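You operate a simulated robot arm through the tools that you are given. There is no shell and no other tool. Be economical: measure what you need, move in short steps, check, and stop when the job is done.

The job below is to be done with a simulated robot arm. You get a single attempt, and the scene is never put back.

TASK
Take the short green rope and put it on the top pallet. Take the float from the top of the green table and leave it on the third shelf from the bottom of the yellow rack. Put the green small net from the top of the green table on the top of the steel bench and the purple small net on the clear framed panel. Open the top drawer of the blue cabinet, put the green ring from the inside of the top drawer of the blue cabinet in the grey box, then shut the drawer. Fetch the short orange rope and set it on the top shelf of the yellow rack. Put three of the clip floats from the middle shelf of the grey rack on the fourth shelf from the bottom of the grey rack. Take the small red spool and put it on top of the disc on the middle shelf of the grey rack. Fetch the small blue folded net and set it on the fourth shelf from the bottom of the grey rack. Open the middle drawer of the blue cabinet. Do these in any order. Set down upright: float, small net, small red spool.

Only the result counts: the job must be done as asked and must still hold three seconds after the hand-in. Knocking over, shifting, dropping, spilling or breaking anything else fails it.

THE ROBOT
A 7-joint arm with a two-finger parallel gripper on a trunk, on a base that drives. Base frame: it is fixed to the floor where the robot stands at the start and does not move with it; the origin is under the middle of the robot, x ahead of it, y to its left, z up. Lengths are in mm, angles in degrees, forces in N, time in s.
Its first joint turns from -166.0 to 166.0 degrees. Places, roughly: clip float (8x8x18 cm) [-2500, 10300, 1100]; disc (10x10x3 cm) [-2400, 9600, 1100]; float (6x6x7 cm) [-500, -400, 800]; fourth shelf of the grey rack [-2400, 10400, 1500]; framed panel (27x21x1 cm) [-1000, 1300, 800]; green ring (7x7x2 cm) [-2200, 3000, 600]; grey box (20x15x8 cm) [-1000, 300, 800]; middle drawer of the blue cabinet [-2200, 3000, 500]; short green rope (23x2x2 cm) [800, 200, 800]; short orange rope (23x2x2 cm) [-2200, 3500, 900]; small blue folded net (22x13x10 cm) [-2400, 10200, 600]; small net [-750, 1000, 750]; small red spool (6x6x11 cm) [-2500, 10100, 1100]; third shelf of the yellow rack [-2500, 1500, 1000]; top drawer of the blue cabinet [-2200, 3000, 700]; top of the steel bench [-2300, 4400, 900]; top pallet [900, -300, 600]; top shelf of the yellow rack [-2500, 1500, 1400]. Payload 3.43 kg.
Tool frame: the origin (TCP) lies between the finger pads and is the grasp point; the fingertips stand 30 mm ahead of it; z points along the fingers, y is the line along which they close. The gripper opens to 94 mm. The fingers are 28 mm wide and 10 mm thick; the gripper's body (50 by 96 mm) begins 55 mm behind the TCP.
Orientation is told as [roll, pitch, yaw] about the base's x, y, z axes, in that order, counted from this pose: with the fingers straight down and closing along the base's y, the tool's x points along the base's -x, its y along +y and its z along -z.

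THE INTERFACE
- The arm moves only by the tool drive_tool. Its argument "steps" is a list of rows, each an object (a shift or turn left out is 0, a gripper value left out holds the last) with "translation": the shift along the tool's x, y, z in mm, a list of three; "angular": the turn, a rotation vector about the tool's x, y, z in degrees, a list of three; "fingers": the finger opening in mm, from 0 to 94. In form: [{"translation": [dx, dy, dz], "angular": [rx, ry, rz], "fingers": fingers}, ...]. A call has 1 to 12 rows; each row shifts and turns the commanded pose from where the row before left it, along the tool's axes as they then stand. A row lasts 0.2 s, in which the tool goes at most 50 mm and 8.6 degrees; a call with a longer step from one row to the next is refused whole, and so is a gripper value outside its range. A pose out of reach is approached as far as the arm can. The call stops where the force on the tool passes 40 N (or 10 N more than at its start, if that is more) or the arm is blocked; 0.2 s more then pass. The fingers move at their own pace (about 45 mm/s each) and stop on an object; they squeeze with about 37 N. The grip force told is the motor's: it shows also when the fingers shut on nothing. Time passes only in rows, and 0.2 s behind the last, so rows that do not move let the fingers close. The reply holds the time, the measured pose of the TCP, the force on the tool along the base axes, the opening and the grip force, in the units named above and with some noise, with the torque about the TCP (base axes, N m) and any sound that the robot's microphone picked up, and new pictures: "views" is both (left out), scene, wrist or none.
- Cameras (640 x 400 px; columns grow to the right, rows downward): "scene" is now at [494, 216.9, 1225.2]; the picture's right is [0.39, -0.92, 0.00], its down [-0.86, -0.36, -0.36] and it looks along [0.33, 0.14, -0.93] (base axes); focal length 214 px, centre (320, 200). "wrist" rides on the gripper at [76, 14, -102] in the tool frame; the picture's right is [-0.18, 0.98, 0.00], its down [-0.75, -0.14, -0.64] and it looks along [-0.63, -0.12, 0.77] (tool axes); focal length 243 px, centre (320, 200).
- lift_body(by): slides the trunk up (or, below 0, down) by that many mm; the arm and the scene camera ride with it, the base frame stays. It gives what a move gives, with no picture.
- base_move(legs): drives the robot by 1 to 6 legs, each [ahead, left, turn to the left] in mm, mm and degrees, along the robot's own axes; the way and the turn of a leg run together, so that a leg with both is an arc; at most 1500 mm and 180 degrees a leg. The arm and the cameras ride along, it lands a little off, and it stops where it bumps. It gives what a move gives, and a new picture of the scene camera.
- turn_head(pan, tilt): turns the head with the scene camera to pan (to the left, within 103 degrees either way) and tilt (down, from -29 to 69), counted from straight ahead of the robot. It gives what a move gives, and a new picture of the scene camera.
- probe_pixels(camera, pixels): for up to 12 pixels [column, row] of the newest picture of that camera ("zoom" is the newest enlarged one), the place [x, y, z] in the base frame of the surface seen there, good to about 2 mm. No time passes.
- zoom(camera, box): a new picture of the part [left, top, right, bottom] of that camera's present view, enlarged. No time passes.
- close_job(): hands the job in; it is judged then, once.

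Keep the steps short. Do not move on a guess: measure, check each grasp and each placing, and mend mistakes. In all there are 385 turns and 360 pictures (those below and enlarged ones count). Leave the gripper open and the arm clear of the work at the hand-in unless told otherwise, and finish with a single line.

The tools are called after ">>>" as a command line: name --argument value ..., lists and objects as JSON in quotes. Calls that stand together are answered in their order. drive_tool: Moves the arm, as the interface text tells. Its arguments: {"type":"object","properties":{"steps":{"type":"array","items":{"type":"object","properties":{"translation":{"type":"array","items":{"type":"number"}},"angular":{"type":"array","items":{"type":"number"}},"fingers":{"type":"number"}}}},"views":{"type":"string","enum":["both","scene","wrist","none"]}},"required":["steps"]} The other tools are called the same way: lift_body (by) slides the trunk up or down; base_move (legs) drives the base; turn_head (pan, tilt) turns the head that bears the scene camera; probe_pixels (camera, pixels) gives the place of the surface under pixels of a picture; zoom (camera, box) takes an enlarged picture of a part of a camera's view; close_job () hands the job in.

At the start:

```text
t: 0.0
eef_pos: [-149.6, 291.9, 1051.1]
ee_rot: [0.0, 0.0, 0.0]
ft_force: [0.1, -0.1, 0.2]
moment: [-0.01, -0.03, 0.0]
finger_gap: 93.9
grip_force: 0.2
trunk travel left (down, up): [-325.0, 285.0]
robot x, y, heading: [1.3, 1.7, 0.0]
head pan, tilt: [22.7, 68.8]
```

scene: 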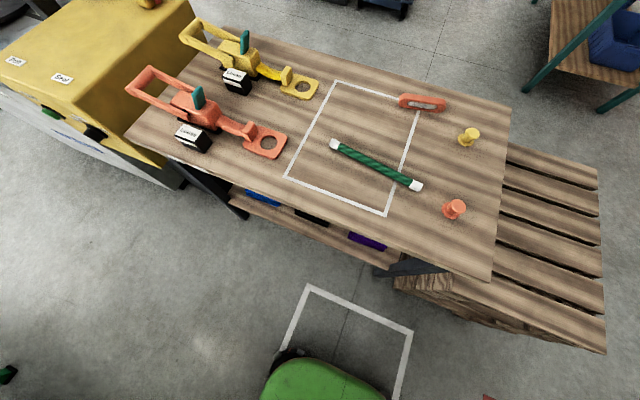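
wrist: 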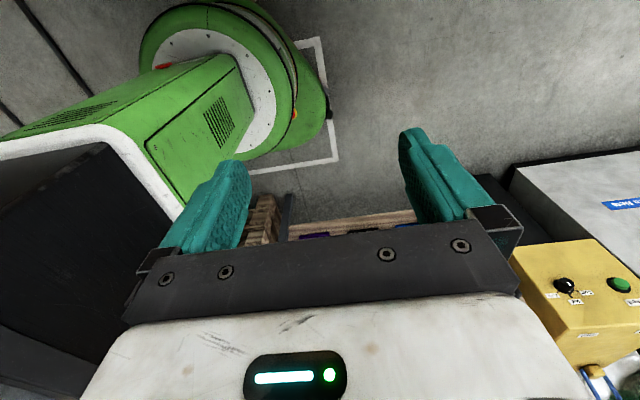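

I see the green rope on the table at about (375,165) and the pallet stack at the right (550,240). I will probe them.

>>> probe_pixels --camera "scene" --pixels '[[336, 146], [375, 166], [416, 186], [360, 190], [455, 207], [560, 190], [560, 230], [550, 270], [530, 320], [540, 215], [492, 270], [510, 110]]'

>>> turn_head --pan -30 --tilt 50

```text
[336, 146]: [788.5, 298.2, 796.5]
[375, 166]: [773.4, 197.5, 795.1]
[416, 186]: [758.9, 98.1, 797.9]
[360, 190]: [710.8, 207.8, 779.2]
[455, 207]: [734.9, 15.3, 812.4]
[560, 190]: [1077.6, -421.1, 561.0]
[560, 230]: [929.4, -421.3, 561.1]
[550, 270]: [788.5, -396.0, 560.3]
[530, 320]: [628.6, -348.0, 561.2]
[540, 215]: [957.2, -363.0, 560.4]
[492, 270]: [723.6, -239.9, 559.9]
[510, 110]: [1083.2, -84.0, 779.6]
```

```text
t: 1.2
eef_pos: [-150.7, 291.2, 1051.7]
ee_rot: [0.1, 0.0, -0.1]
ft_force: [-0.2, -0.8, -0.1]
moment: [0.01, -0.02, 0.04]
finger_gap: 94.1
grip_force: 0.0
trunk travel left (down, up): [-325.0, 285.0]
robot x, y, heading: [-1.8, 1.9, 0.2]
head pan, tilt: [-30.0, 50.0]
```

scene: 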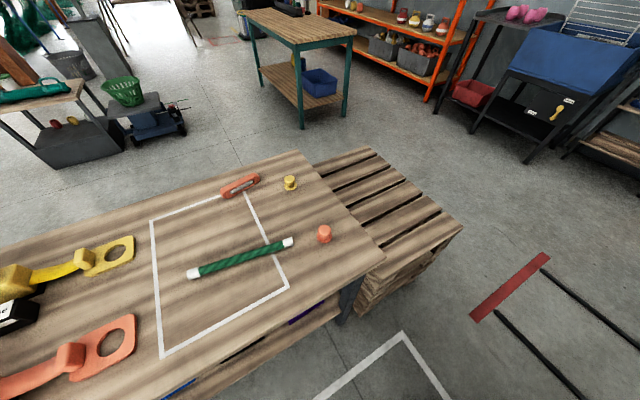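

The rope's centre is at about (773,198), top z 797, on a table at z 779. It runs nearly along y, so I swing the tool toward it and yaw about -98.

>>> drive_tool --steps '[{"translation": [-35, 35, 0], "angular": [0, 0, 8.18], "fingers": 60}, {"translation": [-35, 35, 0], "angular": [0, 0, 8.18]}, {"translation": [-35, 35, 0], "angular": [0, 0, 8.18]}, {"translation": [-35, 35, 0], "angular": [0, 0, 8.18]}, {"translation": [-35, 35, 0], "angular": [0, 0, 8.18]}, {"translation": [-35, 35, 0], "angular": [0, 0, 8.18]}, {"translation": [-35, 35, 0], "angular": [0, 0, 8.18]}, {"translation": [-35, 35, 0], "angular": [0, 0, 8.18]}, {"translation": [-35, 35, 0], "angular": [0, 0, 8.18]}, {"translation": [-35, 35, 0], "angular": [0, 0, 8.18]}, {"translation": [-35, 35, 0], "angular": [0, 0, 8.18]}, {"translation": [-35, 35, 0], "angular": [0, 0, 8.18]}]' --views "none"

```text
t: 2.4
eef_pos: [-41.4, 330.2, 1048.0]
ee_rot: [-0.8, -0.1, -24.5]
ft_force: [-0.5, 0.1, -0.2]
moment: [0.0, 0.01, 0.0]
finger_gap: 60.1
grip_force: 0.0
trunk travel left (down, up): [-325.0, 285.0]
robot x, y, heading: [-0.2, -0.5, 0.2]
head pan, tilt: [-30.0, 50.0]
stopped in row 5: the arm was blocked; the commanded pose is now the measured one
```

The arm stopped in row 5 though no force shows. I take pictures to see why, with a tiny move.

>>> drive_tool --steps '[{"translation": [-10, 10, 0], "angular": [0, 0, 3]}, {"translation": [-10, 10, 0], "angular": [0, 0, 3]}]' --views "both"

```text
t: 3.2
eef_pos: [-39.7, 309.1, 1043.7]
ee_rot: [-1.5, -0.5, -26.0]
ft_force: [-0.2, 0.1, -0.1]
moment: [0.01, 0.01, -0.01]
finger_gap: 60.1
grip_force: 0.0
trunk travel left (down, up): [-325.0, 285.0]
robot x, y, heading: [-4.7, -1.5, -0.1]
head pan, tilt: [-30.0, 50.0]
stopped in row 2: the arm was blocked; the commanded pose is now the measured one
```

scene: 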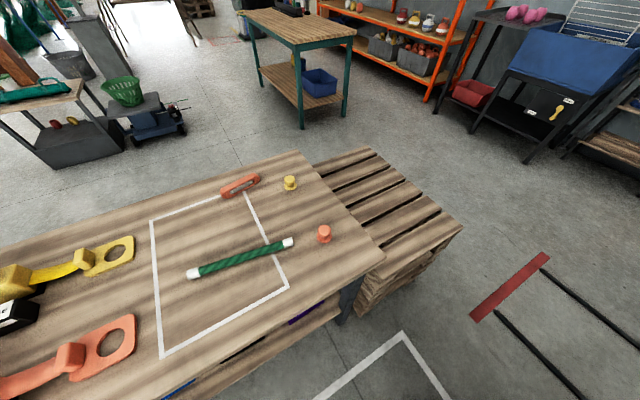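
wrist: 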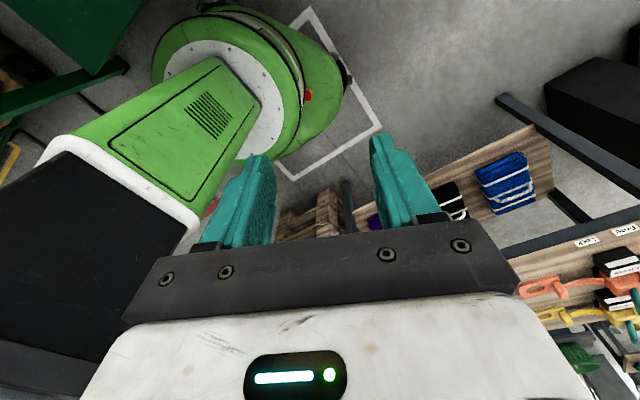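

No contact seems to be at fault, so it may be a joint limit. I try plain translation outward (+y base) without turning.

>>> drive_tool --steps '[{"translation": [0, 25, -10]}, {"translation": [0, 25, -10]}, {"translation": [0, 25, -10]}, {"translation": [0, 25, -10]}]' --views "none"

```text
t: 4.4
eef_pos: [-38.0, 358.8, 1083.6]
ee_rot: [-2.0, -0.6, -19.4]
ft_force: [0.8, -1.1, -0.4]
moment: [-0.02, -0.01, 0.01]
finger_gap: 59.9
grip_force: 0.1
trunk travel left (down, up): [-325.0, 285.0]
robot x, y, heading: [1.1, 1.9, -0.1]
head pan, tilt: [-30.0, 50.0]
stopped in row 4: the arm was blocked; the commanded pose is now the measured one
```

The yaw gives way as if a wrist joint is at its stop. I try turning the other way (yaw up) while moving +x.

>>> drive_tool --steps '[{"angular": [0, 0, -8]}, {"angular": [0, 0, -8]}, {"translation": [-20, 0, 0], "angular": [0, 0, -8]}, {"translation": [-20, 0, 0], "angular": [0, 0, -4]}, {"translation": [-20, 0, 0]}, {"translation": [-20, 0, 0]}, {"translation": [-20, 0, 0]}, {"translation": [-20, 0, 0]}]' --views "none"

```text
t: 5.6
eef_pos: [-34.5, 307.9, 1084.3]
ee_rot: [-1.3, 0.2, 18.4]
ft_force: [-0.3, -0.4, 0.3]
moment: [0.01, -0.02, -0.02]
finger_gap: 60.1
grip_force: 0.1
trunk travel left (down, up): [-325.0, 285.0]
robot x, y, heading: [-1.0, -1.5, -0.0]
head pan, tilt: [-30.0, 50.0]
stopped in row 6: the arm was blocked; the commanded pose is now the measured one
```

Every stop lay at an azimuth of about 97°, so the first joint is at its stop there. The arm must swing the other way round: behind, then right, then front. I do so on a circle of about 310 mm, at z 1084.

>>> drive_tool --steps '[{"angular": [0, 0, 8.5]}, {"angular": [0, 0, 8.5]}, {"angular": [0, 0, 8.5]}, {"angular": [0, 0, 8.5]}, {"translation": [41.3, -20.3, 0], "angular": [0, 0, -8.5]}, {"translation": [41.3, -20.3, 0], "angular": [0, 0, -8.5]}, {"translation": [41.3, -20.3, 0], "angular": [0, 0, -8.5]}, {"translation": [41.3, -20.3, 0], "angular": [0, 0, -8.5]}, {"translation": [41.3, -20.3, 0], "angular": [0, 0, -8.5]}, {"translation": [41.3, -20.3, 0], "angular": [0, 0, -8.5]}, {"translation": [41.3, -20.3, 0], "angular": [0, 0, -8.5]}, {"translation": [41.3, -20.3, 0], "angular": [0, 0, -8.5]}]' --views "none"

>>> drive_tool --steps '[{"translation": [41.3, -20.3, 0], "angular": [0, 0, -8.5]}, {"translation": [41.3, -20.3, 0], "angular": [0, 0, -8.5]}, {"translation": [41.3, -20.3, 0], "angular": [0, 0, -8.5]}, {"translation": [41.3, -20.3, 0], "angular": [0, 0, -8.5]}, {"translation": [41.3, -20.3, 0], "angular": [0, 0, -8.5]}, {"translation": [41.3, -20.3, 0], "angular": [0, 0, -8.5]}, {"translation": [41.3, -20.3, 0], "angular": [0, 0, -8.5]}, {"translation": [41.3, -20.3, 0], "angular": [0, 0, -8.5]}, {"translation": [41.3, -20.3, 0], "angular": [0, 0, -8.5]}, {"translation": [41.3, -20.3, 0], "angular": [0, 0, -8.5]}, {"translation": [41.3, -20.3, 0], "angular": [0, 0, -8.5]}, {"translation": [41.3, -20.3, 0], "angular": [0, 0, -8.5]}]' --views "none"

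```text
t: 7.9
eef_pos: [-261.0, 178.7, 1083.2]
ee_rot: [-0.8, -0.1, 34.2]
ft_force: [0.0, 0.7, -0.1]
moment: [0.01, 0.01, 0.03]
finger_gap: 60.3
grip_force: 0.2
trunk travel left (down, up): [-325.0, 285.0]
robot x, y, heading: [2.8, -2.1, 0.2]
head pan, tilt: [-30.0, 50.0]
stopped in row 11: the force on the tool passed its limit at 94 N (the readings are from after the stop); the commanded pose is now the measured one
```

```text
t: 8.2
eef_pos: [-266.2, 181.0, 1083.1]
ee_rot: [-0.6, -0.4, 34.9]
ft_force: [-0.5, -0.3, -1.0]
moment: [0.0, -0.01, -0.02]
finger_gap: 60.0
grip_force: 0.0
trunk travel left (down, up): [-325.0, 285.0]
robot x, y, heading: [0.4, 6.3, 0.1]
head pan, tilt: [-30.0, 50.0]
stopped in row 1: the force on the tool passed its limit at 72 N (the readings are from after the stop); the commanded pose is now the measured one
```

The tool pressed against something near (-266,181,1083) and stopped. I look at it.

>>> turn_head --pan 103 --tilt 40

>>> zoom --camera "wrist" --box '[0, 0, 640, 400]'

```text
t: 10.4
eef_pos: [-267.6, 179.9, 1083.1]
ee_rot: [-0.6, -0.4, 34.9]
ft_force: [-0.1, -0.3, -0.2]
moment: [0.01, -0.01, 0.0]
finger_gap: 60.4
grip_force: 0.1
trunk travel left (down, up): [-325.0, 285.0]
robot x, y, heading: [-2.4, -0.6, 0.3]
head pan, tilt: [103.0, 40.0]
```

scene: 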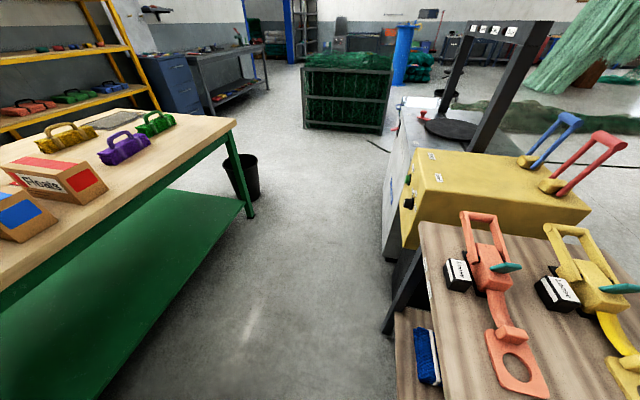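

```text
1.00 times, centred on (320, 200) of wrist (not enlarged: the box is as wide or as high as the picture)
```

zoom: 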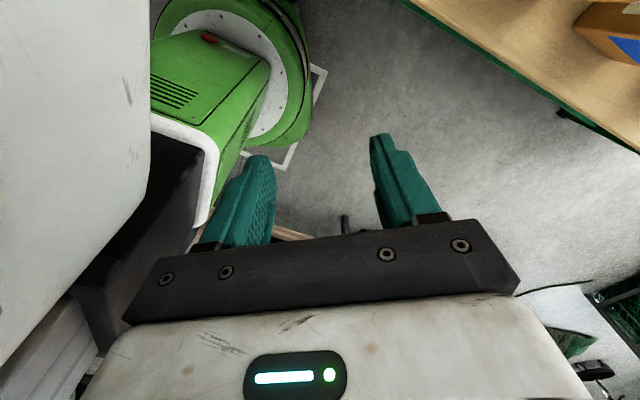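

The white block at the left of the wrist picture is probably the arm's own link, near the gripper because the arm is folded tight. I move outward, away from it, and take another wrist picture.

>>> drive_tool --steps '[{"translation": [0, 30, 0]}, {"translation": [0, 30, 0]}, {"translation": [0, 30, 0]}, {"translation": [0, 30, 0]}, {"translation": [0, 30, 0]}, {"translation": [0, 30, 0]}]' --views "wrist"

```text
t: 11.8
eef_pos: [-305.1, 251.9, 1077.0]
ee_rot: [-0.5, -0.4, 35.0]
ft_force: [0.5, 0.1, -0.2]
moment: [-0.02, 0.03, -0.02]
finger_gap: 60.2
grip_force: 0.1
out of reach, approached as far as the arm can: row 3, 4, 5, 6
trunk travel left (down, up): [-325.0, 285.0]
robot x, y, heading: [-1.2, 0.8, 0.2]
head pan, tilt: [103.0, 40.0]
```

wrist: 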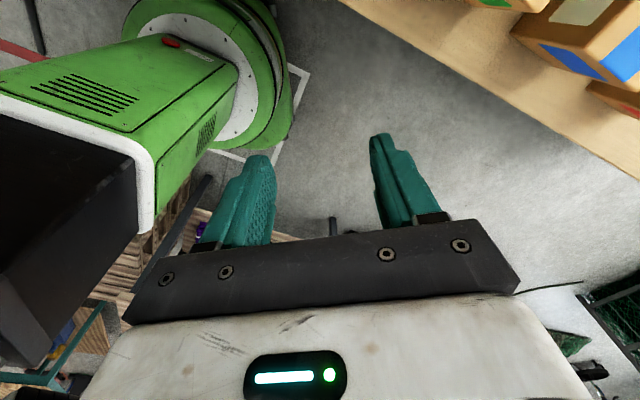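

Reach ends here already, which suggests a joint stop in this folded posture. I test going down and outward with small steps.

>>> drive_tool --steps '[{"translation": [0, 0, 30]}, {"translation": [0, 0, 30]}, {"translation": [0, 0, 30]}, {"translation": [0, 0, 30]}, {"translation": [0, 0, 30]}, {"translation": [0, 30, 0]}, {"translation": [0, 30, 0]}, {"translation": [0, 30, 0]}]' --views "none"

>>> probe_pixels --camera "scene" --pixels '[[110, 150], [200, 150], [60, 200], [232, 122], [20, 265], [80, 150], [125, 148], [45, 185], [480, 80], [450, 240], [100, 118], [160, 105]]'

```text
t: 13.6
eef_pos: [-315.3, 265.7, 928.6]
ee_rot: [-0.6, -0.4, 34.9]
ft_force: [0.5, 0.4, -0.8]
moment: [-0.03, 0.01, -0.01]
finger_gap: 60.1
grip_force: 0.0
out of reach, approached as far as the arm can: row 6, 7, 8
trunk travel left (down, up): [-325.0, 285.0]
robot x, y, heading: [-1.3, 1.4, 0.1]
head pan, tilt: [103.0, 40.0]
```

```text
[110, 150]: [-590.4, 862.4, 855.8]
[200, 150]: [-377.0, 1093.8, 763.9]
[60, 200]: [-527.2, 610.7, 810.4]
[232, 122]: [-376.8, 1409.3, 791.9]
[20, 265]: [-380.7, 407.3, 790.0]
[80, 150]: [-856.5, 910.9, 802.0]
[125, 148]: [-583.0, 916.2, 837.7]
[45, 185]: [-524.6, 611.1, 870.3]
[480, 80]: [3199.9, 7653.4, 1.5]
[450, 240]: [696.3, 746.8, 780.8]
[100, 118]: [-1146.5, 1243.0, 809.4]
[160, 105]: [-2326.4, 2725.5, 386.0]
```

The outward limit stays near 410 mm with this yaw. I turn the yaw in steps and try again to see which way frees the arm.

>>> drive_tool --steps '[{"translation": [0, -10, -25], "angular": [0, 0, -8]}, {"angular": [0, 0, -8], "translation": [0, 0, -25]}, {"angular": [0, 0, -8], "translation": [0, 0, -25]}, {"angular": [0, 0, -8], "translation": [0, 0, -25]}, {"angular": [0, 0, -8]}, {"translation": [40, 0, 0]}, {"translation": [40, 0, 0]}, {"translation": [40, 0, 0]}]' --views "none"

```text
t: 15.0
eef_pos: [-321.5, 223.7, 1024.7]
ee_rot: [-0.9, -0.6, 73.6]
ft_force: [1.0, 0.6, -0.4]
moment: [0.03, 0.0, 0.0]
finger_gap: 59.8
grip_force: 0.0
trunk travel left (down, up): [-325.0, 285.0]
robot x, y, heading: [3.0, 1.1, 0.1]
head pan, tilt: [103.0, 40.0]
stopped in row 7: the force on the tool passed its limit at 62 N (the readings are from after the stop); the commanded pose is now the measured one
```

Contact again. I look through both cameras.

>>> zoom --camera "wrist" --box '[0, 0, 640, 400]'

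>>> turn_head --pan 60 --tilt 69

```text
1.00 times, centred on (320, 200) of wrist (not enlarged: the box is as wide or as high as the picture)
```

zoom: 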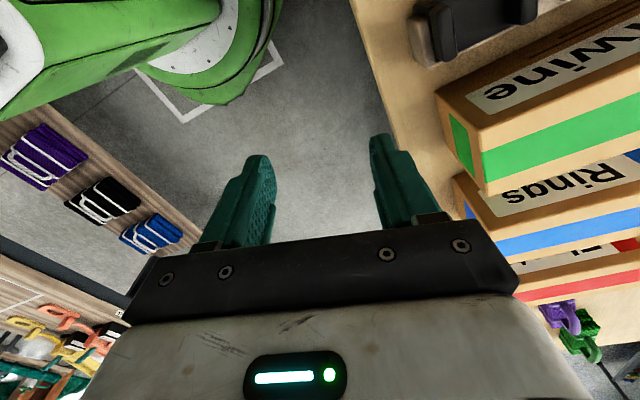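

```text
t: 16.1
eef_pos: [-320.9, 224.0, 1024.0]
ee_rot: [-0.9, -0.6, 73.6]
ft_force: [0.4, 0.7, -0.5]
moment: [-0.01, 0.0, -0.04]
finger_gap: 60.1
grip_force: 0.0
trunk travel left (down, up): [-325.0, 285.0]
robot x, y, heading: [1.8, -2.0, 0.1]
head pan, tilt: [60.0, 68.8]
```

scene: 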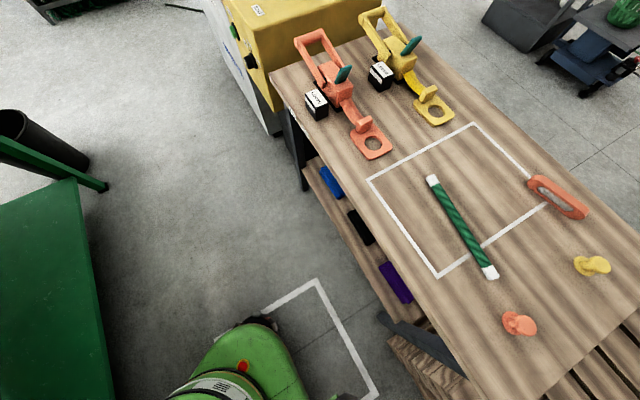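

No outside contact is seen. I go back toward the starting pose (yaw 0, about (-150,292)) and then test reaching along +y.

>>> drive_tool --steps '[{"translation": [-30, 0, 0], "angular": [0, 0, 8]}, {"translation": [-30, 0, 0], "angular": [0, 0, 8]}, {"translation": [-30, 0, 0], "angular": [0, 0, 8]}, {"translation": [-30, 0, 0], "angular": [0, 0, 8]}, {"translation": [-20, 0, 0], "angular": [0, 0, 8]}, {"translation": [-20, 0, 0], "angular": [0, 0, 8]}, {"translation": [-20, 0, 0], "angular": [0, 0, 8]}, {"angular": [0, 0, 8]}, {"angular": [0, 0, 8]}]' --views "none"

```text
t: 18.1
eef_pos: [-215.2, 361.9, 1028.4]
ee_rot: [0.4, -1.0, 1.5]
ft_force: [-1.0, 0.8, -0.2]
moment: [0.03, 0.01, 0.02]
finger_gap: 60.0
grip_force: 0.1
trunk travel left (down, up): [-325.0, 285.0]
robot x, y, heading: [-0.3, -0.2, -0.2]
head pan, tilt: [60.0, 68.8]
```

Free motion. Now I reach along +y.

>>> drive_tool --steps '[{"translation": [0, 40, 0]}, {"translation": [0, 40, 0]}, {"translation": [0, 40, 0]}, {"translation": [0, 40, 0]}, {"translation": [0, 40, 0]}]' --views "wrist"

```text
t: 19.3
eef_pos: [-174.6, 466.5, 1016.4]
ee_rot: [0.2, -1.0, 1.6]
ft_force: [-0.8, -0.9, 0.5]
moment: [0.09, -0.02, 0.01]
finger_gap: 59.9
grip_force: 0.1
out of reach, approached as far as the arm can: row 2, 3, 4, 5
trunk travel left (down, up): [-325.0, 285.0]
robot x, y, heading: [-1.1, 3.0, -0.2]
head pan, tilt: [60.0, 68.8]
```

wrist: 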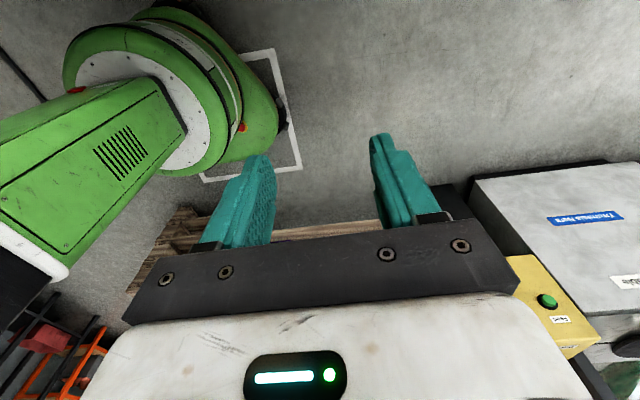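

Reach is centred away from the origin, so I probe the robot's own trunk in the wrist picture.

>>> probe_pixels --camera "wrist" --pixels '[[5, 280], [5, 230], [60, 260], [20, 150], [150, 95], [180, 130], [110, 160], [260, 100], [70, 90], [240, 127]]'

>>> turn_head --pan -90 --tilt 45

```text
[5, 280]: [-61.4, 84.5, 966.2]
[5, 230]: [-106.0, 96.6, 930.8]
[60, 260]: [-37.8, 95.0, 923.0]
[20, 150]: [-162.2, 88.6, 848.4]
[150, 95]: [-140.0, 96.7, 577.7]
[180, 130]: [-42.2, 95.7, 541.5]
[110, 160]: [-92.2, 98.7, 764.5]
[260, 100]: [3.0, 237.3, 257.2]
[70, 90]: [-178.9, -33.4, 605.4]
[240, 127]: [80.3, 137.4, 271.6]
```

```text
t: 21.7
eef_pos: [-176.3, 467.7, 1017.7]
ee_rot: [0.3, -1.1, 1.5]
ft_force: [0.4, 0.0, 0.7]
moment: [0.01, 0.02, 0.0]
finger_gap: 60.2
grip_force: 0.1
trunk travel left (down, up): [-325.0, 285.0]
robot x, y, heading: [3.6, 3.3, 0.1]
head pan, tilt: [-90.0, 45.0]
```

scene: 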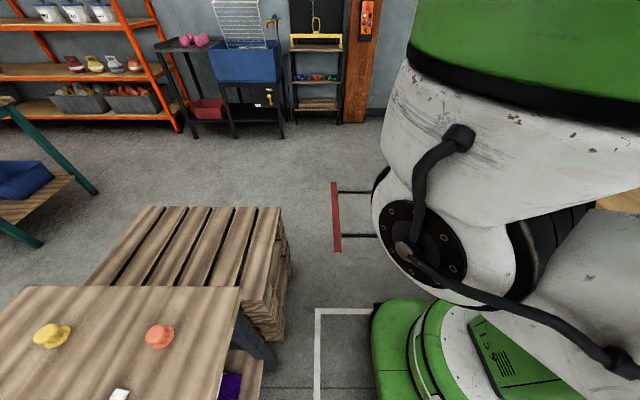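

The arm's own links show at the right (450,200). I probe them to learn the posture.

>>> probe_pixels --camera "scene" --pixels '[[450, 60], [560, 60], [450, 140], [560, 150], [420, 240], [480, 270], [560, 300], [600, 270], [600, 350], [630, 210], [545, 235], [630, 30]]'

>>> turn_head --pan -103 --tilt 10

```text
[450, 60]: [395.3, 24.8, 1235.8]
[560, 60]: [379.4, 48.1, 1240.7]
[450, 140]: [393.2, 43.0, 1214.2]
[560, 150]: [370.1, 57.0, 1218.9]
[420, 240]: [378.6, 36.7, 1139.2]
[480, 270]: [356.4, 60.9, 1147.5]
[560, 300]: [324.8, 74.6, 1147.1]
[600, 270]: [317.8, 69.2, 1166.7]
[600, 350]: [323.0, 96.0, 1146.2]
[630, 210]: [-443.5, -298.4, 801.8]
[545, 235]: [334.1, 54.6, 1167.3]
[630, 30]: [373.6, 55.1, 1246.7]
```

```text
t: 22.7
eef_pos: [-176.0, 465.5, 1016.7]
ee_rot: [0.3, -1.1, 1.5]
ft_force: [-0.6, 0.5, 0.1]
moment: [0.02, 0.02, 0.01]
finger_gap: 59.8
grip_force: 0.2
trunk travel left (down, up): [-325.0, 285.0]
robot x, y, heading: [2.2, -1.8, 0.0]
head pan, tilt: [-103.0, 10.0]
```

scene: 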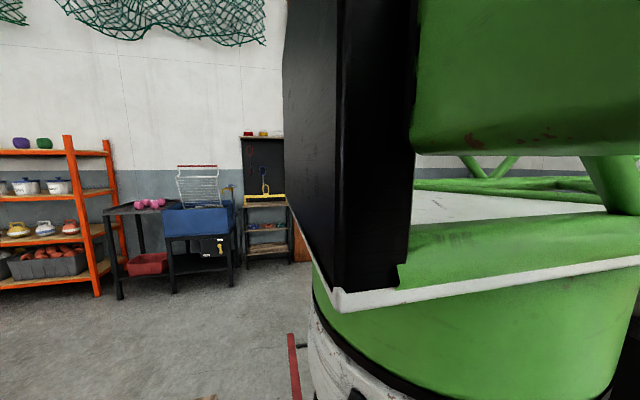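

I probe this picture to learn what the black plate and green cylinder near the camera are.

>>> probe_pixels --camera "scene" --pixels '[[350, 30], [350, 150], [345, 280], [300, 100], [400, 100], [450, 40], [600, 40], [500, 140], [500, 230], [600, 300], [340, 340], [620, 180]]'

>>> turn_head --pan -60 --tilt 69

```text
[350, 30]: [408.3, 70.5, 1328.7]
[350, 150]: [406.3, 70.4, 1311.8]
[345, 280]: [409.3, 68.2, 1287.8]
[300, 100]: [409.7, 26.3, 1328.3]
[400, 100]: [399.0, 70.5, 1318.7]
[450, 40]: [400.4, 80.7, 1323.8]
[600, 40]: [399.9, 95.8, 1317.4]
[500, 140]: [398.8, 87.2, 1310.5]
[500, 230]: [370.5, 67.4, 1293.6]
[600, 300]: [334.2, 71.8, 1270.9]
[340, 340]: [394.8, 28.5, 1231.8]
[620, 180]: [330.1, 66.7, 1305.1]
```

```text
t: 24.0
eef_pos: [-174.7, 465.0, 1017.6]
ee_rot: [0.4, -1.0, 1.5]
ft_force: [-0.2, -0.4, 0.1]
moment: [0.0, 0.02, -0.01]
finger_gap: 60.0
grip_force: 0.1
trunk travel left (down, up): [-325.0, 285.0]
robot x, y, heading: [-4.8, -4.4, -0.1]
head pan, tilt: [-60.0, 68.8]
```

scene: 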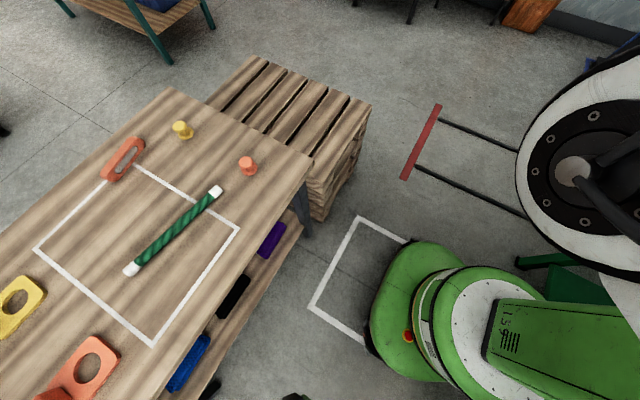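

I look back along the left to see the forearm and hand.

>>> turn_head --pan 103 --tilt 0

>>> turn_head --pan -103 --tilt 65

```text
t: 26.5
eef_pos: [-176.0, 465.7, 1016.8]
ee_rot: [0.3, -1.0, 1.5]
ft_force: [0.4, 0.7, 0.9]
moment: [0.02, 0.0, 0.03]
finger_gap: 60.0
grip_force: 0.0
trunk travel left (down, up): [-325.0, 285.0]
robot x, y, heading: [-0.6, -1.8, 0.2]
head pan, tilt: [103.0, 0.0]
```

scene: 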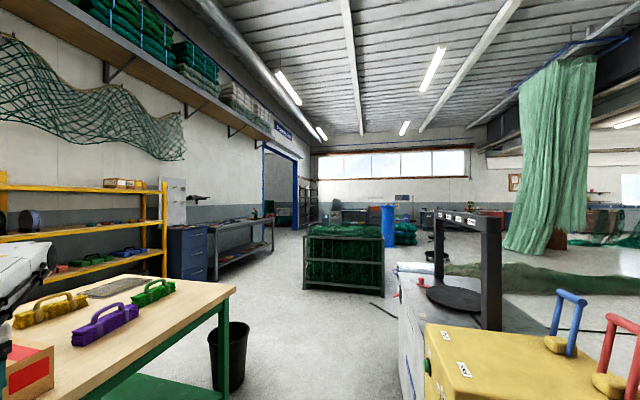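

```text
t: 29.5
eef_pos: [-176.5, 465.7, 1017.8]
ee_rot: [0.4, -1.1, 1.4]
ft_force: [-0.4, 0.0, -0.5]
moment: [0.01, 0.01, 0.04]
finger_gap: 59.8
grip_force: 0.0
trunk travel left (down, up): [-325.0, 285.0]
robot x, y, heading: [1.3, 2.6, 0.1]
head pan, tilt: [-103.0, 65.0]
```

scene: 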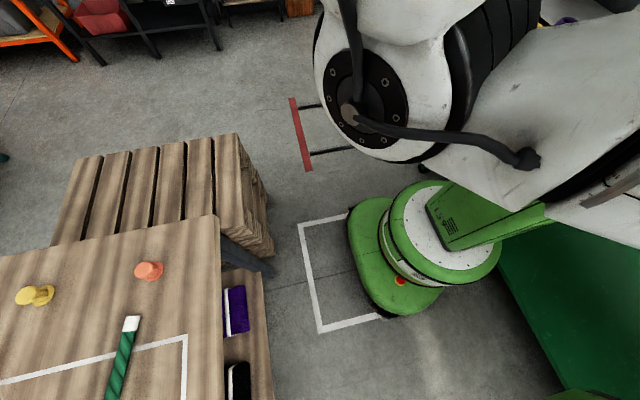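

The elbow sits ahead of the trunk near (370,30,1200), and the forearm folds back past the trunk on the left. That explains the stops. The way out is to swing the hand clockwise about the elbow. First I pull back in a little so the commanded pose is reachable again.

>>> drive_tool --steps '[{"translation": [-18, -42, 0]}, {"translation": [-18, -42, 0]}]' --views "none"

```text
t: 30.1
eef_pos: [-136.2, 382.2, 1018.9]
ee_rot: [0.3, -1.0, 1.5]
ft_force: [0.0, -0.3, 0.4]
moment: [0.02, 0.0, 0.04]
finger_gap: 59.9
grip_force: 0.0
trunk travel left (down, up): [-325.0, 285.0]
robot x, y, heading: [2.8, -2.5, 0.3]
head pan, tilt: [-103.0, 65.0]
```

Now I swing about the elbow in small arcs.

>>> drive_tool --steps '[{"translation": [-29.3, 36.8, 0], "angular": [0, 0, 4.4]}, {"translation": [-29.3, 36.8, 0], "angular": [0, 0, 4.4]}, {"translation": [-29.3, 36.8, 0], "angular": [0, 0, 4.4]}, {"translation": [-29.3, 36.8, 0], "angular": [0, 0, 4.4]}, {"translation": [-29.3, 36.8, 0], "angular": [0, 0, 4.4]}, {"translation": [-29.3, 36.8, 0], "angular": [0, 0, 4.4]}]' --views "scene"

```text
t: 31.7
eef_pos: [10.8, 539.4, 1019.1]
ee_rot: [0.6, -0.8, -18.6]
ft_force: [-1.6, -0.7, 0.1]
moment: [-0.03, 0.04, 0.0]
finger_gap: 60.0
grip_force: 0.1
trunk travel left (down, up): [-325.0, 285.0]
robot x, y, heading: [-5.1, -3.1, 0.1]
head pan, tilt: [-103.0, 65.0]
stopped in row 6: the arm was blocked; the commanded pose is now the measured one
```

scene: 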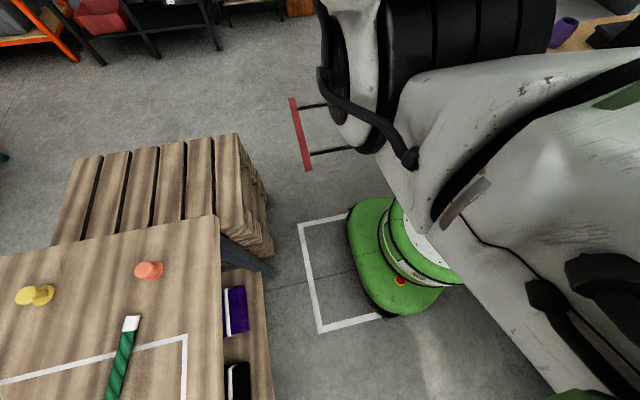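

It moved on to (11,539), then stopped. The forearm is now close to the camera. I probe it.

>>> probe_pixels --camera "scene" --pixels '[[350, 80], [450, 30], [520, 110], [600, 150], [600, 200], [560, 300], [500, 280], [630, 280], [600, 380], [470, 220], [520, 20], [400, 150]]'

>>> turn_head --pan 103 --tilt 35

```text
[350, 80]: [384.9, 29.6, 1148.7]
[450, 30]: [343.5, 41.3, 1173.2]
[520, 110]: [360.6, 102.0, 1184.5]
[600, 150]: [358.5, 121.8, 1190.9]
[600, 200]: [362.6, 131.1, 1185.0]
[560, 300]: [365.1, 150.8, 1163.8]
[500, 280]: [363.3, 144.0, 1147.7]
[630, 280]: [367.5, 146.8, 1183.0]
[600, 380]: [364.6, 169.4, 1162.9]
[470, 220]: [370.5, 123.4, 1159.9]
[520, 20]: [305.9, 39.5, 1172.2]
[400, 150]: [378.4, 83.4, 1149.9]
```

```text
t: 34.7
eef_pos: [10.4, 539.3, 1020.7]
ee_rot: [0.6, -0.8, -18.6]
ft_force: [-0.1, 0.3, 0.7]
moment: [-0.01, 0.02, -0.01]
finger_gap: 60.2
grip_force: 0.0
trunk travel left (down, up): [-325.0, 285.0]
robot x, y, heading: [-2.3, -2.8, 0.4]
head pan, tilt: [103.0, 35.0]
```

scene: 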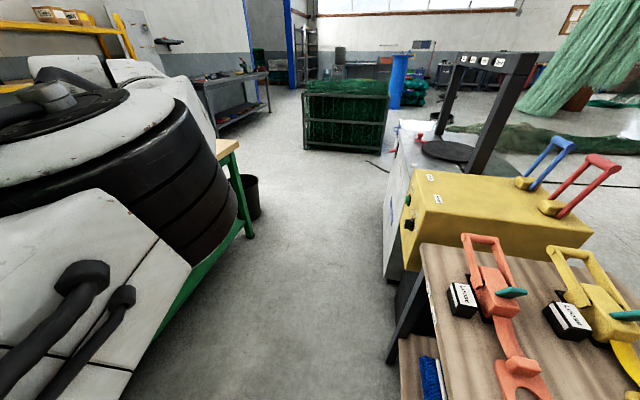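

The forearm now runs along +y at x≈360. I try smaller probing moves from here: +x only.

>>> drive_tool --steps '[{"translation": [-20, 0, 0]}, {"translation": [-20, 0, 0]}, {"translation": [-20, 0, 0]}]' --views "none"

>>> probe_pixels --camera "scene" --pixels '[[60, 90], [80, 140], [180, 200], [220, 200], [120, 220], [180, 265], [60, 270], [20, 330], [100, 330], [120, 70], [40, 70], [200, 110]]'

```text
t: 35.5
eef_pos: [-23.1, 469.8, 1016.2]
ee_rot: [0.1, -0.7, -8.8]
ft_force: [1.3, -0.8, -0.1]
moment: [0.0, 0.01, 0.02]
finger_gap: 59.7
grip_force: 0.0
trunk travel left (down, up): [-325.0, 285.0]
robot x, y, heading: [0.1, 1.4, -0.0]
head pan, tilt: [103.0, 35.0]
stopped in row 3: the arm was blocked; the commanded pose is now the measured one
```

```text
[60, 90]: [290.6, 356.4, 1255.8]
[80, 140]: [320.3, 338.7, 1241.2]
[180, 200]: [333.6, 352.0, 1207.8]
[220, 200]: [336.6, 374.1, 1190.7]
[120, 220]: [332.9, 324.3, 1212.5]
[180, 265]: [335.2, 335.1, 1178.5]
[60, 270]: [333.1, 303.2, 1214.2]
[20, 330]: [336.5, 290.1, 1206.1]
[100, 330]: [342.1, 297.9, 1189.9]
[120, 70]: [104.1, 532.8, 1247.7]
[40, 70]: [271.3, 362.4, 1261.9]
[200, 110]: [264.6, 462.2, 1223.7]
```

The elbow seems pinned at a first-joint stop. I try another posture: lower the hand well down in the free space here and see how the arm behaves.

>>> drive_tool --steps '[{"translation": [0, 0, 40]}, {"translation": [0, 0, 40]}, {"translation": [0, 0, 40]}, {"translation": [0, 0, 40]}, {"translation": [0, 0, 40]}, {"translation": [0, 0, 40]}, {"translation": [0, 0, 40]}]' --views "scene"

```text
t: 37.1
eef_pos: [-18.5, 468.9, 736.8]
ee_rot: [0.1, -0.8, -9.0]
ft_force: [1.0, 0.2, 1.0]
moment: [0.0, 0.0, 0.04]
finger_gap: 60.0
grip_force: 0.1
trunk travel left (down, up): [-325.0, 285.0]
robot x, y, heading: [-1.0, -0.8, 0.4]
head pan, tilt: [103.0, 35.0]
```

scene: 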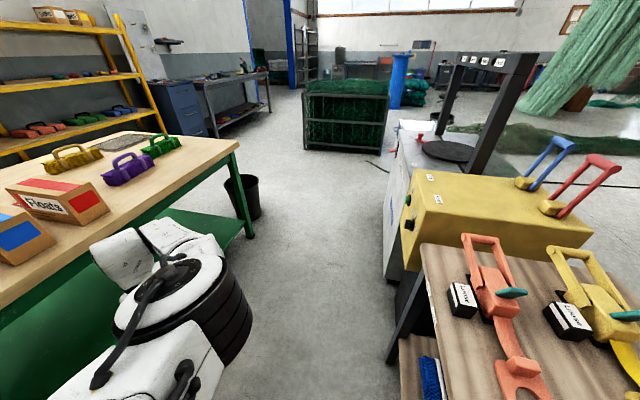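

Lowering went freely. Now from here I move +x at this height and look.

>>> drive_tool --steps '[{"translation": [-30, 0, 0]}, {"translation": [-30, 0, 0]}, {"translation": [-30, 0, 0]}, {"translation": [-30, 0, 0]}]' --views "none"

>>> turn_head --pan -103 --tilt 40

```text
t: 38.1
eef_pos: [101.0, 448.3, 734.8]
ee_rot: [0.1, -0.7, -9.0]
ft_force: [0.6, 0.0, -0.4]
moment: [-0.02, -0.01, 0.0]
finger_gap: 60.0
grip_force: 0.0
trunk travel left (down, up): [-325.0, 285.0]
robot x, y, heading: [-1.8, -0.6, 0.0]
head pan, tilt: [103.0, 35.0]
```

```text
t: 41.1
eef_pos: [99.6, 448.2, 735.2]
ee_rot: [0.0, -0.7, -9.1]
ft_force: [-0.4, -0.8, 0.3]
moment: [0.01, 0.01, 0.01]
finger_gap: 59.8
grip_force: 0.1
trunk travel left (down, up): [-325.0, 285.0]
robot x, y, heading: [-1.5, 1.7, 0.0]
head pan, tilt: [-103.0, 40.0]
```

scene: 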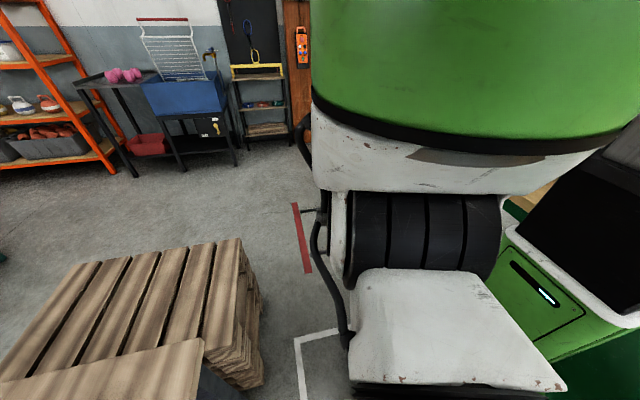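

That works at the lower height. I keep going: +x by 200 mm while turning the yaw to about -98, still at z 735, clear of the table edge near x 650.

>>> drive_tool --steps '[{"translation": [-19.8, 3.1, 0], "angular": [0, 0, 8.5]}, {"translation": [-19.1, 6.0, 0], "angular": [0, 0, 8.5]}, {"translation": [-18, 8.8, 0], "angular": [0, 0, 8.5]}, {"translation": [-16.5, 11.3, 0], "angular": [0, 0, 8.5]}, {"translation": [-14.6, 13.6, 0], "angular": [0, 0, 8.5]}, {"translation": [-12.5, 15.7, 0], "angular": [0, 0, 8.5]}, {"translation": [-10, 17.3, 0], "angular": [0, 0, 8.5]}, {"translation": [-7.3, 18.6, 0], "angular": [0, 0, 8.5]}, {"translation": [-4.5, 19.5, 0], "angular": [0, 0, 8.5]}, {"translation": [-1.6, 19.9, 0], "angular": [0, 0, 8.5]}, {"translation": [0, 0, 0], "angular": [0, 0, 4.2]}]' --views "both"

>>> probe_pixels --camera "scene" --pixels '[[330, 90], [480, 130], [620, 90], [350, 150], [500, 180], [350, 250], [420, 230], [490, 230], [430, 330], [540, 370], [400, 20], [560, 20]]'

```text
t: 43.5
eef_pos: [300.3, 448.1, 739.3]
ee_rot: [0.7, 0.0, -98.3]
ft_force: [-0.5, 0.6, -0.3]
moment: [-0.02, -0.02, 0.0]
finger_gap: 59.6
grip_force: 0.1
trunk travel left (down, up): [-325.0, 285.0]
robot x, y, heading: [2.6, -1.0, 0.2]
head pan, tilt: [-103.0, 40.0]
```

scene: 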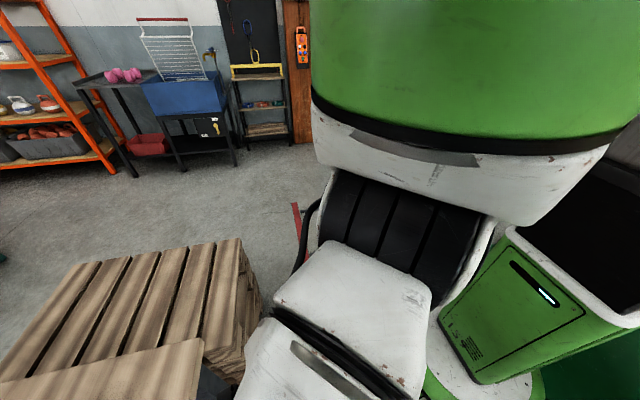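
wrist: 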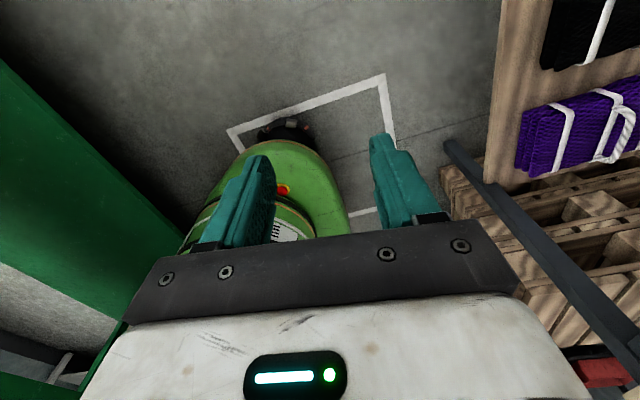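

```text
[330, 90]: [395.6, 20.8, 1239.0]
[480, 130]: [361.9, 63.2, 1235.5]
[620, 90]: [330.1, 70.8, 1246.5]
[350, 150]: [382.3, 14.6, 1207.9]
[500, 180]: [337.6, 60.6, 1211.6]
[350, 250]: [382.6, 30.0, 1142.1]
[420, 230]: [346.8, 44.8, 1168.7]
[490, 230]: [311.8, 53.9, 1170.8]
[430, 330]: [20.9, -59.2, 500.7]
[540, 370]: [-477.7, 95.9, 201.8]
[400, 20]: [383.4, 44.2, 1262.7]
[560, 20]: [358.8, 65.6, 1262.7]
```

The arm hangs from a green base near (335,0) and the shoulder is at z≈1170, so low hand heights have the long reach. Now I rise to z 900 and go over the rope.

>>> drive_tool --steps '[{"translation": [0, 0, -40]}, {"translation": [0, 0, -40]}, {"translation": [0, 0, -40]}, {"translation": [0, 0, -40]}]' --views "none"

>>> drive_tool --steps '[{"translation": [-16.3, 45.8, 0]}, {"translation": [-16.3, 45.8, 0]}, {"translation": [-16.3, 45.8, 0]}, {"translation": [-16.3, 45.8, 0]}, {"translation": [-16.3, 45.8, 0]}, {"translation": [-16.3, 45.8, 0]}, {"translation": [-16.3, 45.8, 0]}, {"translation": [-16.3, 45.8, 0]}, {"translation": [-16.3, 45.8, 0]}, {"translation": [-16.3, 45.8, 0]}, {"translation": [-16.3, 45.8, 0]}]' --views "none"

>>> turn_head --pan -30 --tilt 60

```text
t: 44.6
eef_pos: [277.2, 426.3, 857.9]
ee_rot: [-4.1, -6.8, -98.0]
ft_force: [0.7, 0.1, 0.1]
moment: [0.01, 0.0, -0.02]
finger_gap: 60.2
grip_force: 0.0
trunk travel left (down, up): [-325.0, 285.0]
robot x, y, heading: [1.4, -1.5, -0.1]
head pan, tilt: [-103.0, 40.0]
stopped in row 4: the arm was blocked; the commanded pose is now the measured one
```

```text
t: 47.0
eef_pos: [753.0, 177.4, 842.2]
ee_rot: [-4.3, -6.7, -97.9]
ft_force: [-0.2, -0.1, 1.2]
moment: [-0.04, 0.01, 0.02]
finger_gap: 60.2
grip_force: 0.1
trunk travel left (down, up): [-325.0, 285.0]
robot x, y, heading: [-0.3, -4.5, -0.1]
head pan, tilt: [-103.0, 40.0]
```

```text
t: 48.5
eef_pos: [750.6, 177.9, 841.9]
ee_rot: [-4.2, -6.7, -98.1]
ft_force: [-0.7, -0.2, 0.7]
moment: [0.0, 0.02, 0.03]
finger_gap: 59.9
grip_force: 0.1
trunk travel left (down, up): [-325.0, 285.0]
robot x, y, heading: [-2.7, -1.3, -0.1]
head pan, tilt: [-30.0, 60.0]
```

scene: 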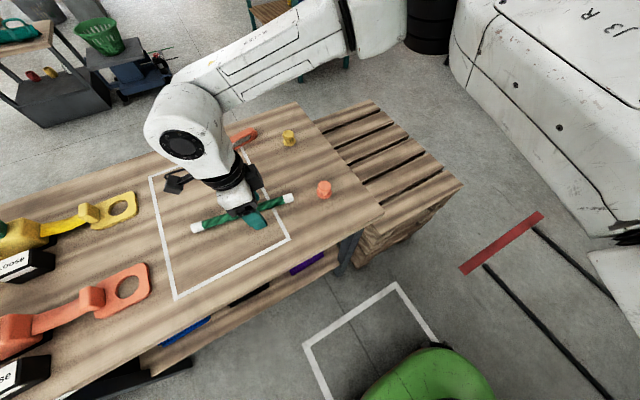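

The hand stands near the rope but tilted by (-4,-7). I level it and shift by (+22,+20) to be over the rope's middle.

>>> drive_tool --steps '[{"angular": [-4.2, 6.7, 0]}, {"translation": [22.9, 19, 0]}]' --views "wrist"

```text
t: 49.1
eef_pos: [773.8, 197.0, 843.0]
ee_rot: [0.1, -0.1, -98.3]
ft_force: [-0.3, -0.2, 0.0]
moment: [0.02, 0.03, 0.02]
finger_gap: 59.9
grip_force: 0.0
trunk travel left (down, up): [-325.0, 285.0]
robot x, y, heading: [4.8, -4.2, 0.1]
head pan, tilt: [-30.0, 60.0]
```

wrist: 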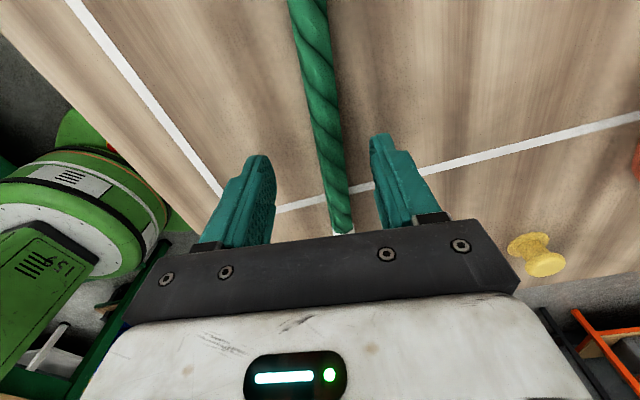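

Well aligned. I go down 31 mm and close.

>>> drive_tool --steps '[{"translation": [0, 0, 20]}, {"translation": [0, 0, 11]}, {"fingers": 0}, {"fingers": 0}, {"fingers": 0}, {"fingers": 0}]' --views "wrist"

```text
t: 50.5
eef_pos: [771.4, 198.0, 811.5]
ee_rot: [-0.1, 0.0, -98.2]
ft_force: [0.4, -0.1, 0.3]
moment: [0.05, 0.04, -0.01]
finger_gap: 17.4
grip_force: 37.2
trunk travel left (down, up): [-325.0, 285.0]
robot x, y, heading: [1.8, -0.8, 0.1]
head pan, tilt: [-30.0, 60.0]
```

wrist: 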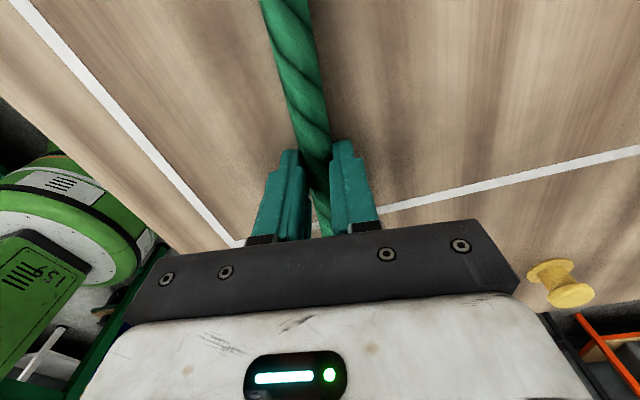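

The rope is held (17.4 mm, 37 N). I lift 60 mm and zoom on the pallet to choose a slat.

>>> drive_tool --steps '[{"translation": [0, 0, -30]}, {"translation": [0, 0, -30]}]' --views "none"

>>> zoom --camera "scene" --box '[280, 80, 480, 205]'

```text
t: 51.1
eef_pos: [771.8, 197.7, 871.4]
ee_rot: [0.0, -0.1, -98.2]
ft_force: [-0.1, -0.4, -1.6]
moment: [0.0, 0.04, 0.01]
finger_gap: 17.3
grip_force: 37.8
trunk travel left (down, up): [-325.0, 285.0]
robot x, y, heading: [-5.0, -3.4, -0.1]
head pan, tilt: [-30.0, 60.0]
```

```text
3.20 times, centred on (380, 142) of scene
```

zoom: 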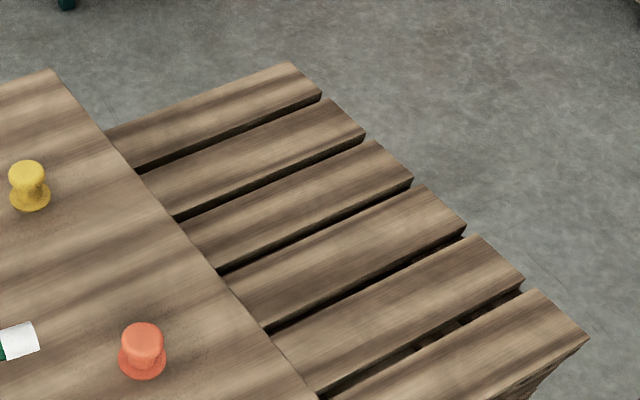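

>>> probe_pixels --camera "zoom" --pixels '[[465, 240], [522, 276], [300, 330], [400, 295], [445, 350], [420, 192], [465, 225], [245, 285], [480, 275], [290, 350], [230, 275], [580, 345]]'

```text
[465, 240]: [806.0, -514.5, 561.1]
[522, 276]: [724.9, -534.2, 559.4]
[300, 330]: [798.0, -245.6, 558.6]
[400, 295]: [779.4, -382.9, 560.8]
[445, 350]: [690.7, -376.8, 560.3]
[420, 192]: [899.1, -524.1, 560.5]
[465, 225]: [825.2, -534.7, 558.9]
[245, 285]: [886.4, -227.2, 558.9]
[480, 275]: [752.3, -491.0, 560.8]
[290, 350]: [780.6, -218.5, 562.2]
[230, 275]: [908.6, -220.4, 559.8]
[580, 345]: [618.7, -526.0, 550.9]
```

I choose the slat at x 725–815 (middle 768), with y from about -445 to -215. I turn to yaw -90 and carry the rope over at z 871.

>>> drive_tool --steps '[{"angular": [0, 0, -8.2]}, {"translation": [-48, -0.3, 0]}, {"translation": [-48, -0.3, 0]}, {"translation": [-48, -0.3, 0]}, {"translation": [-48, -0.3, 0]}, {"translation": [-48, -0.3, 0]}, {"translation": [-48, -0.3, 0]}, {"translation": [-48, -0.3, 0]}, {"translation": [-48, -0.3, 0]}, {"translation": [-48, -0.3, 0]}, {"translation": [-48, -0.3, 0]}, {"translation": [-48, -0.3, 0]}]' --views "scene"

```text
t: 53.7
eef_pos: [768.3, -331.2, 868.9]
ee_rot: [0.1, 0.0, -89.9]
ft_force: [0.2, -0.1, -1.1]
moment: [0.0, 0.04, 0.02]
finger_gap: 17.6
grip_force: 37.2
trunk travel left (down, up): [-325.0, 285.0]
robot x, y, heading: [1.1, 1.2, -0.0]
head pan, tilt: [-30.0, 60.0]
```

scene: 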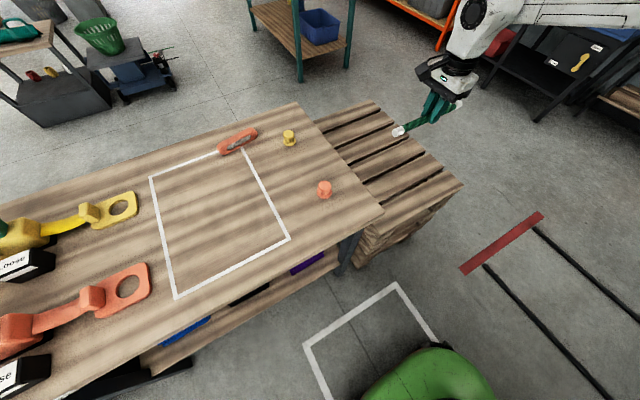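

Good. Now I lower 240 mm, then the rest gently.

>>> drive_tool --steps '[{"translation": [0, 0, 45]}, {"translation": [0, 0, 45]}, {"translation": [0, 0, 45]}, {"translation": [0, 0, 45]}, {"translation": [0, 0, 45]}, {"translation": [0, 0, 25]}, {"translation": [0, 0, 15]}, {"translation": [0, 0, 9]}, {"translation": [0, 0, 0]}]' --views "wrist"

```text
t: 55.7
eef_pos: [768.4, -331.2, 599.0]
ee_rot: [-0.1, 0.0, -90.1]
ft_force: [0.2, 0.1, -0.5]
moment: [0.0, -0.03, 0.01]
finger_gap: 17.2
grip_force: 38.0
trunk travel left (down, up): [-325.0, 285.0]
robot x, y, heading: [-2.4, -3.8, -0.2]
head pan, tilt: [-30.0, 60.0]
```

wrist: 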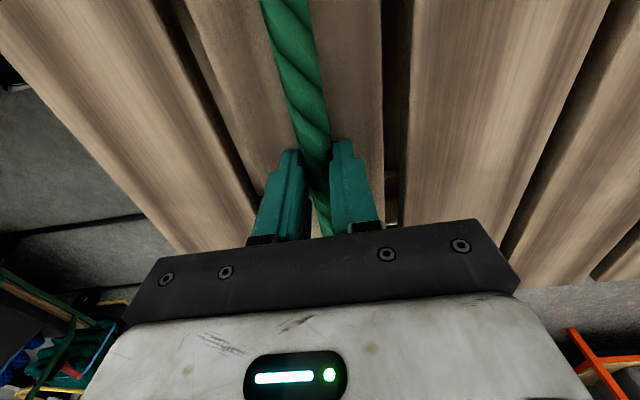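

The rope is above the slat's middle. I lower 6 mm more, open, and rise.

>>> drive_tool --steps '[{"translation": [0, 0, 3]}, {"translation": [0, 0, 3]}, {"fingers": 30}, {"fingers": 40}, {"fingers": 40}, {"translation": [0, 0, -20]}, {"translation": [0, 0, -45]}, {"translation": [0, 0, -45]}]' --views "wrist"

```text
t: 57.5
eef_pos: [768.9, -331.7, 705.7]
ee_rot: [0.0, 0.0, -90.1]
ft_force: [-0.5, 0.1, 0.3]
moment: [0.0, 0.0, 0.01]
finger_gap: 40.0
grip_force: 0.0
trunk travel left (down, up): [-325.0, 285.0]
robot x, y, heading: [-1.6, 2.5, 0.3]
head pan, tilt: [-30.0, 60.0]
```

wrist: 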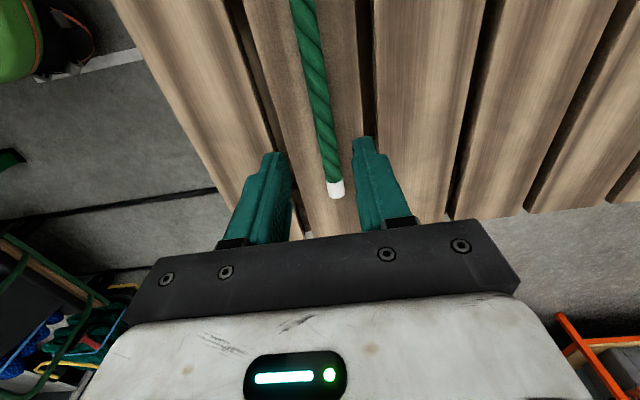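

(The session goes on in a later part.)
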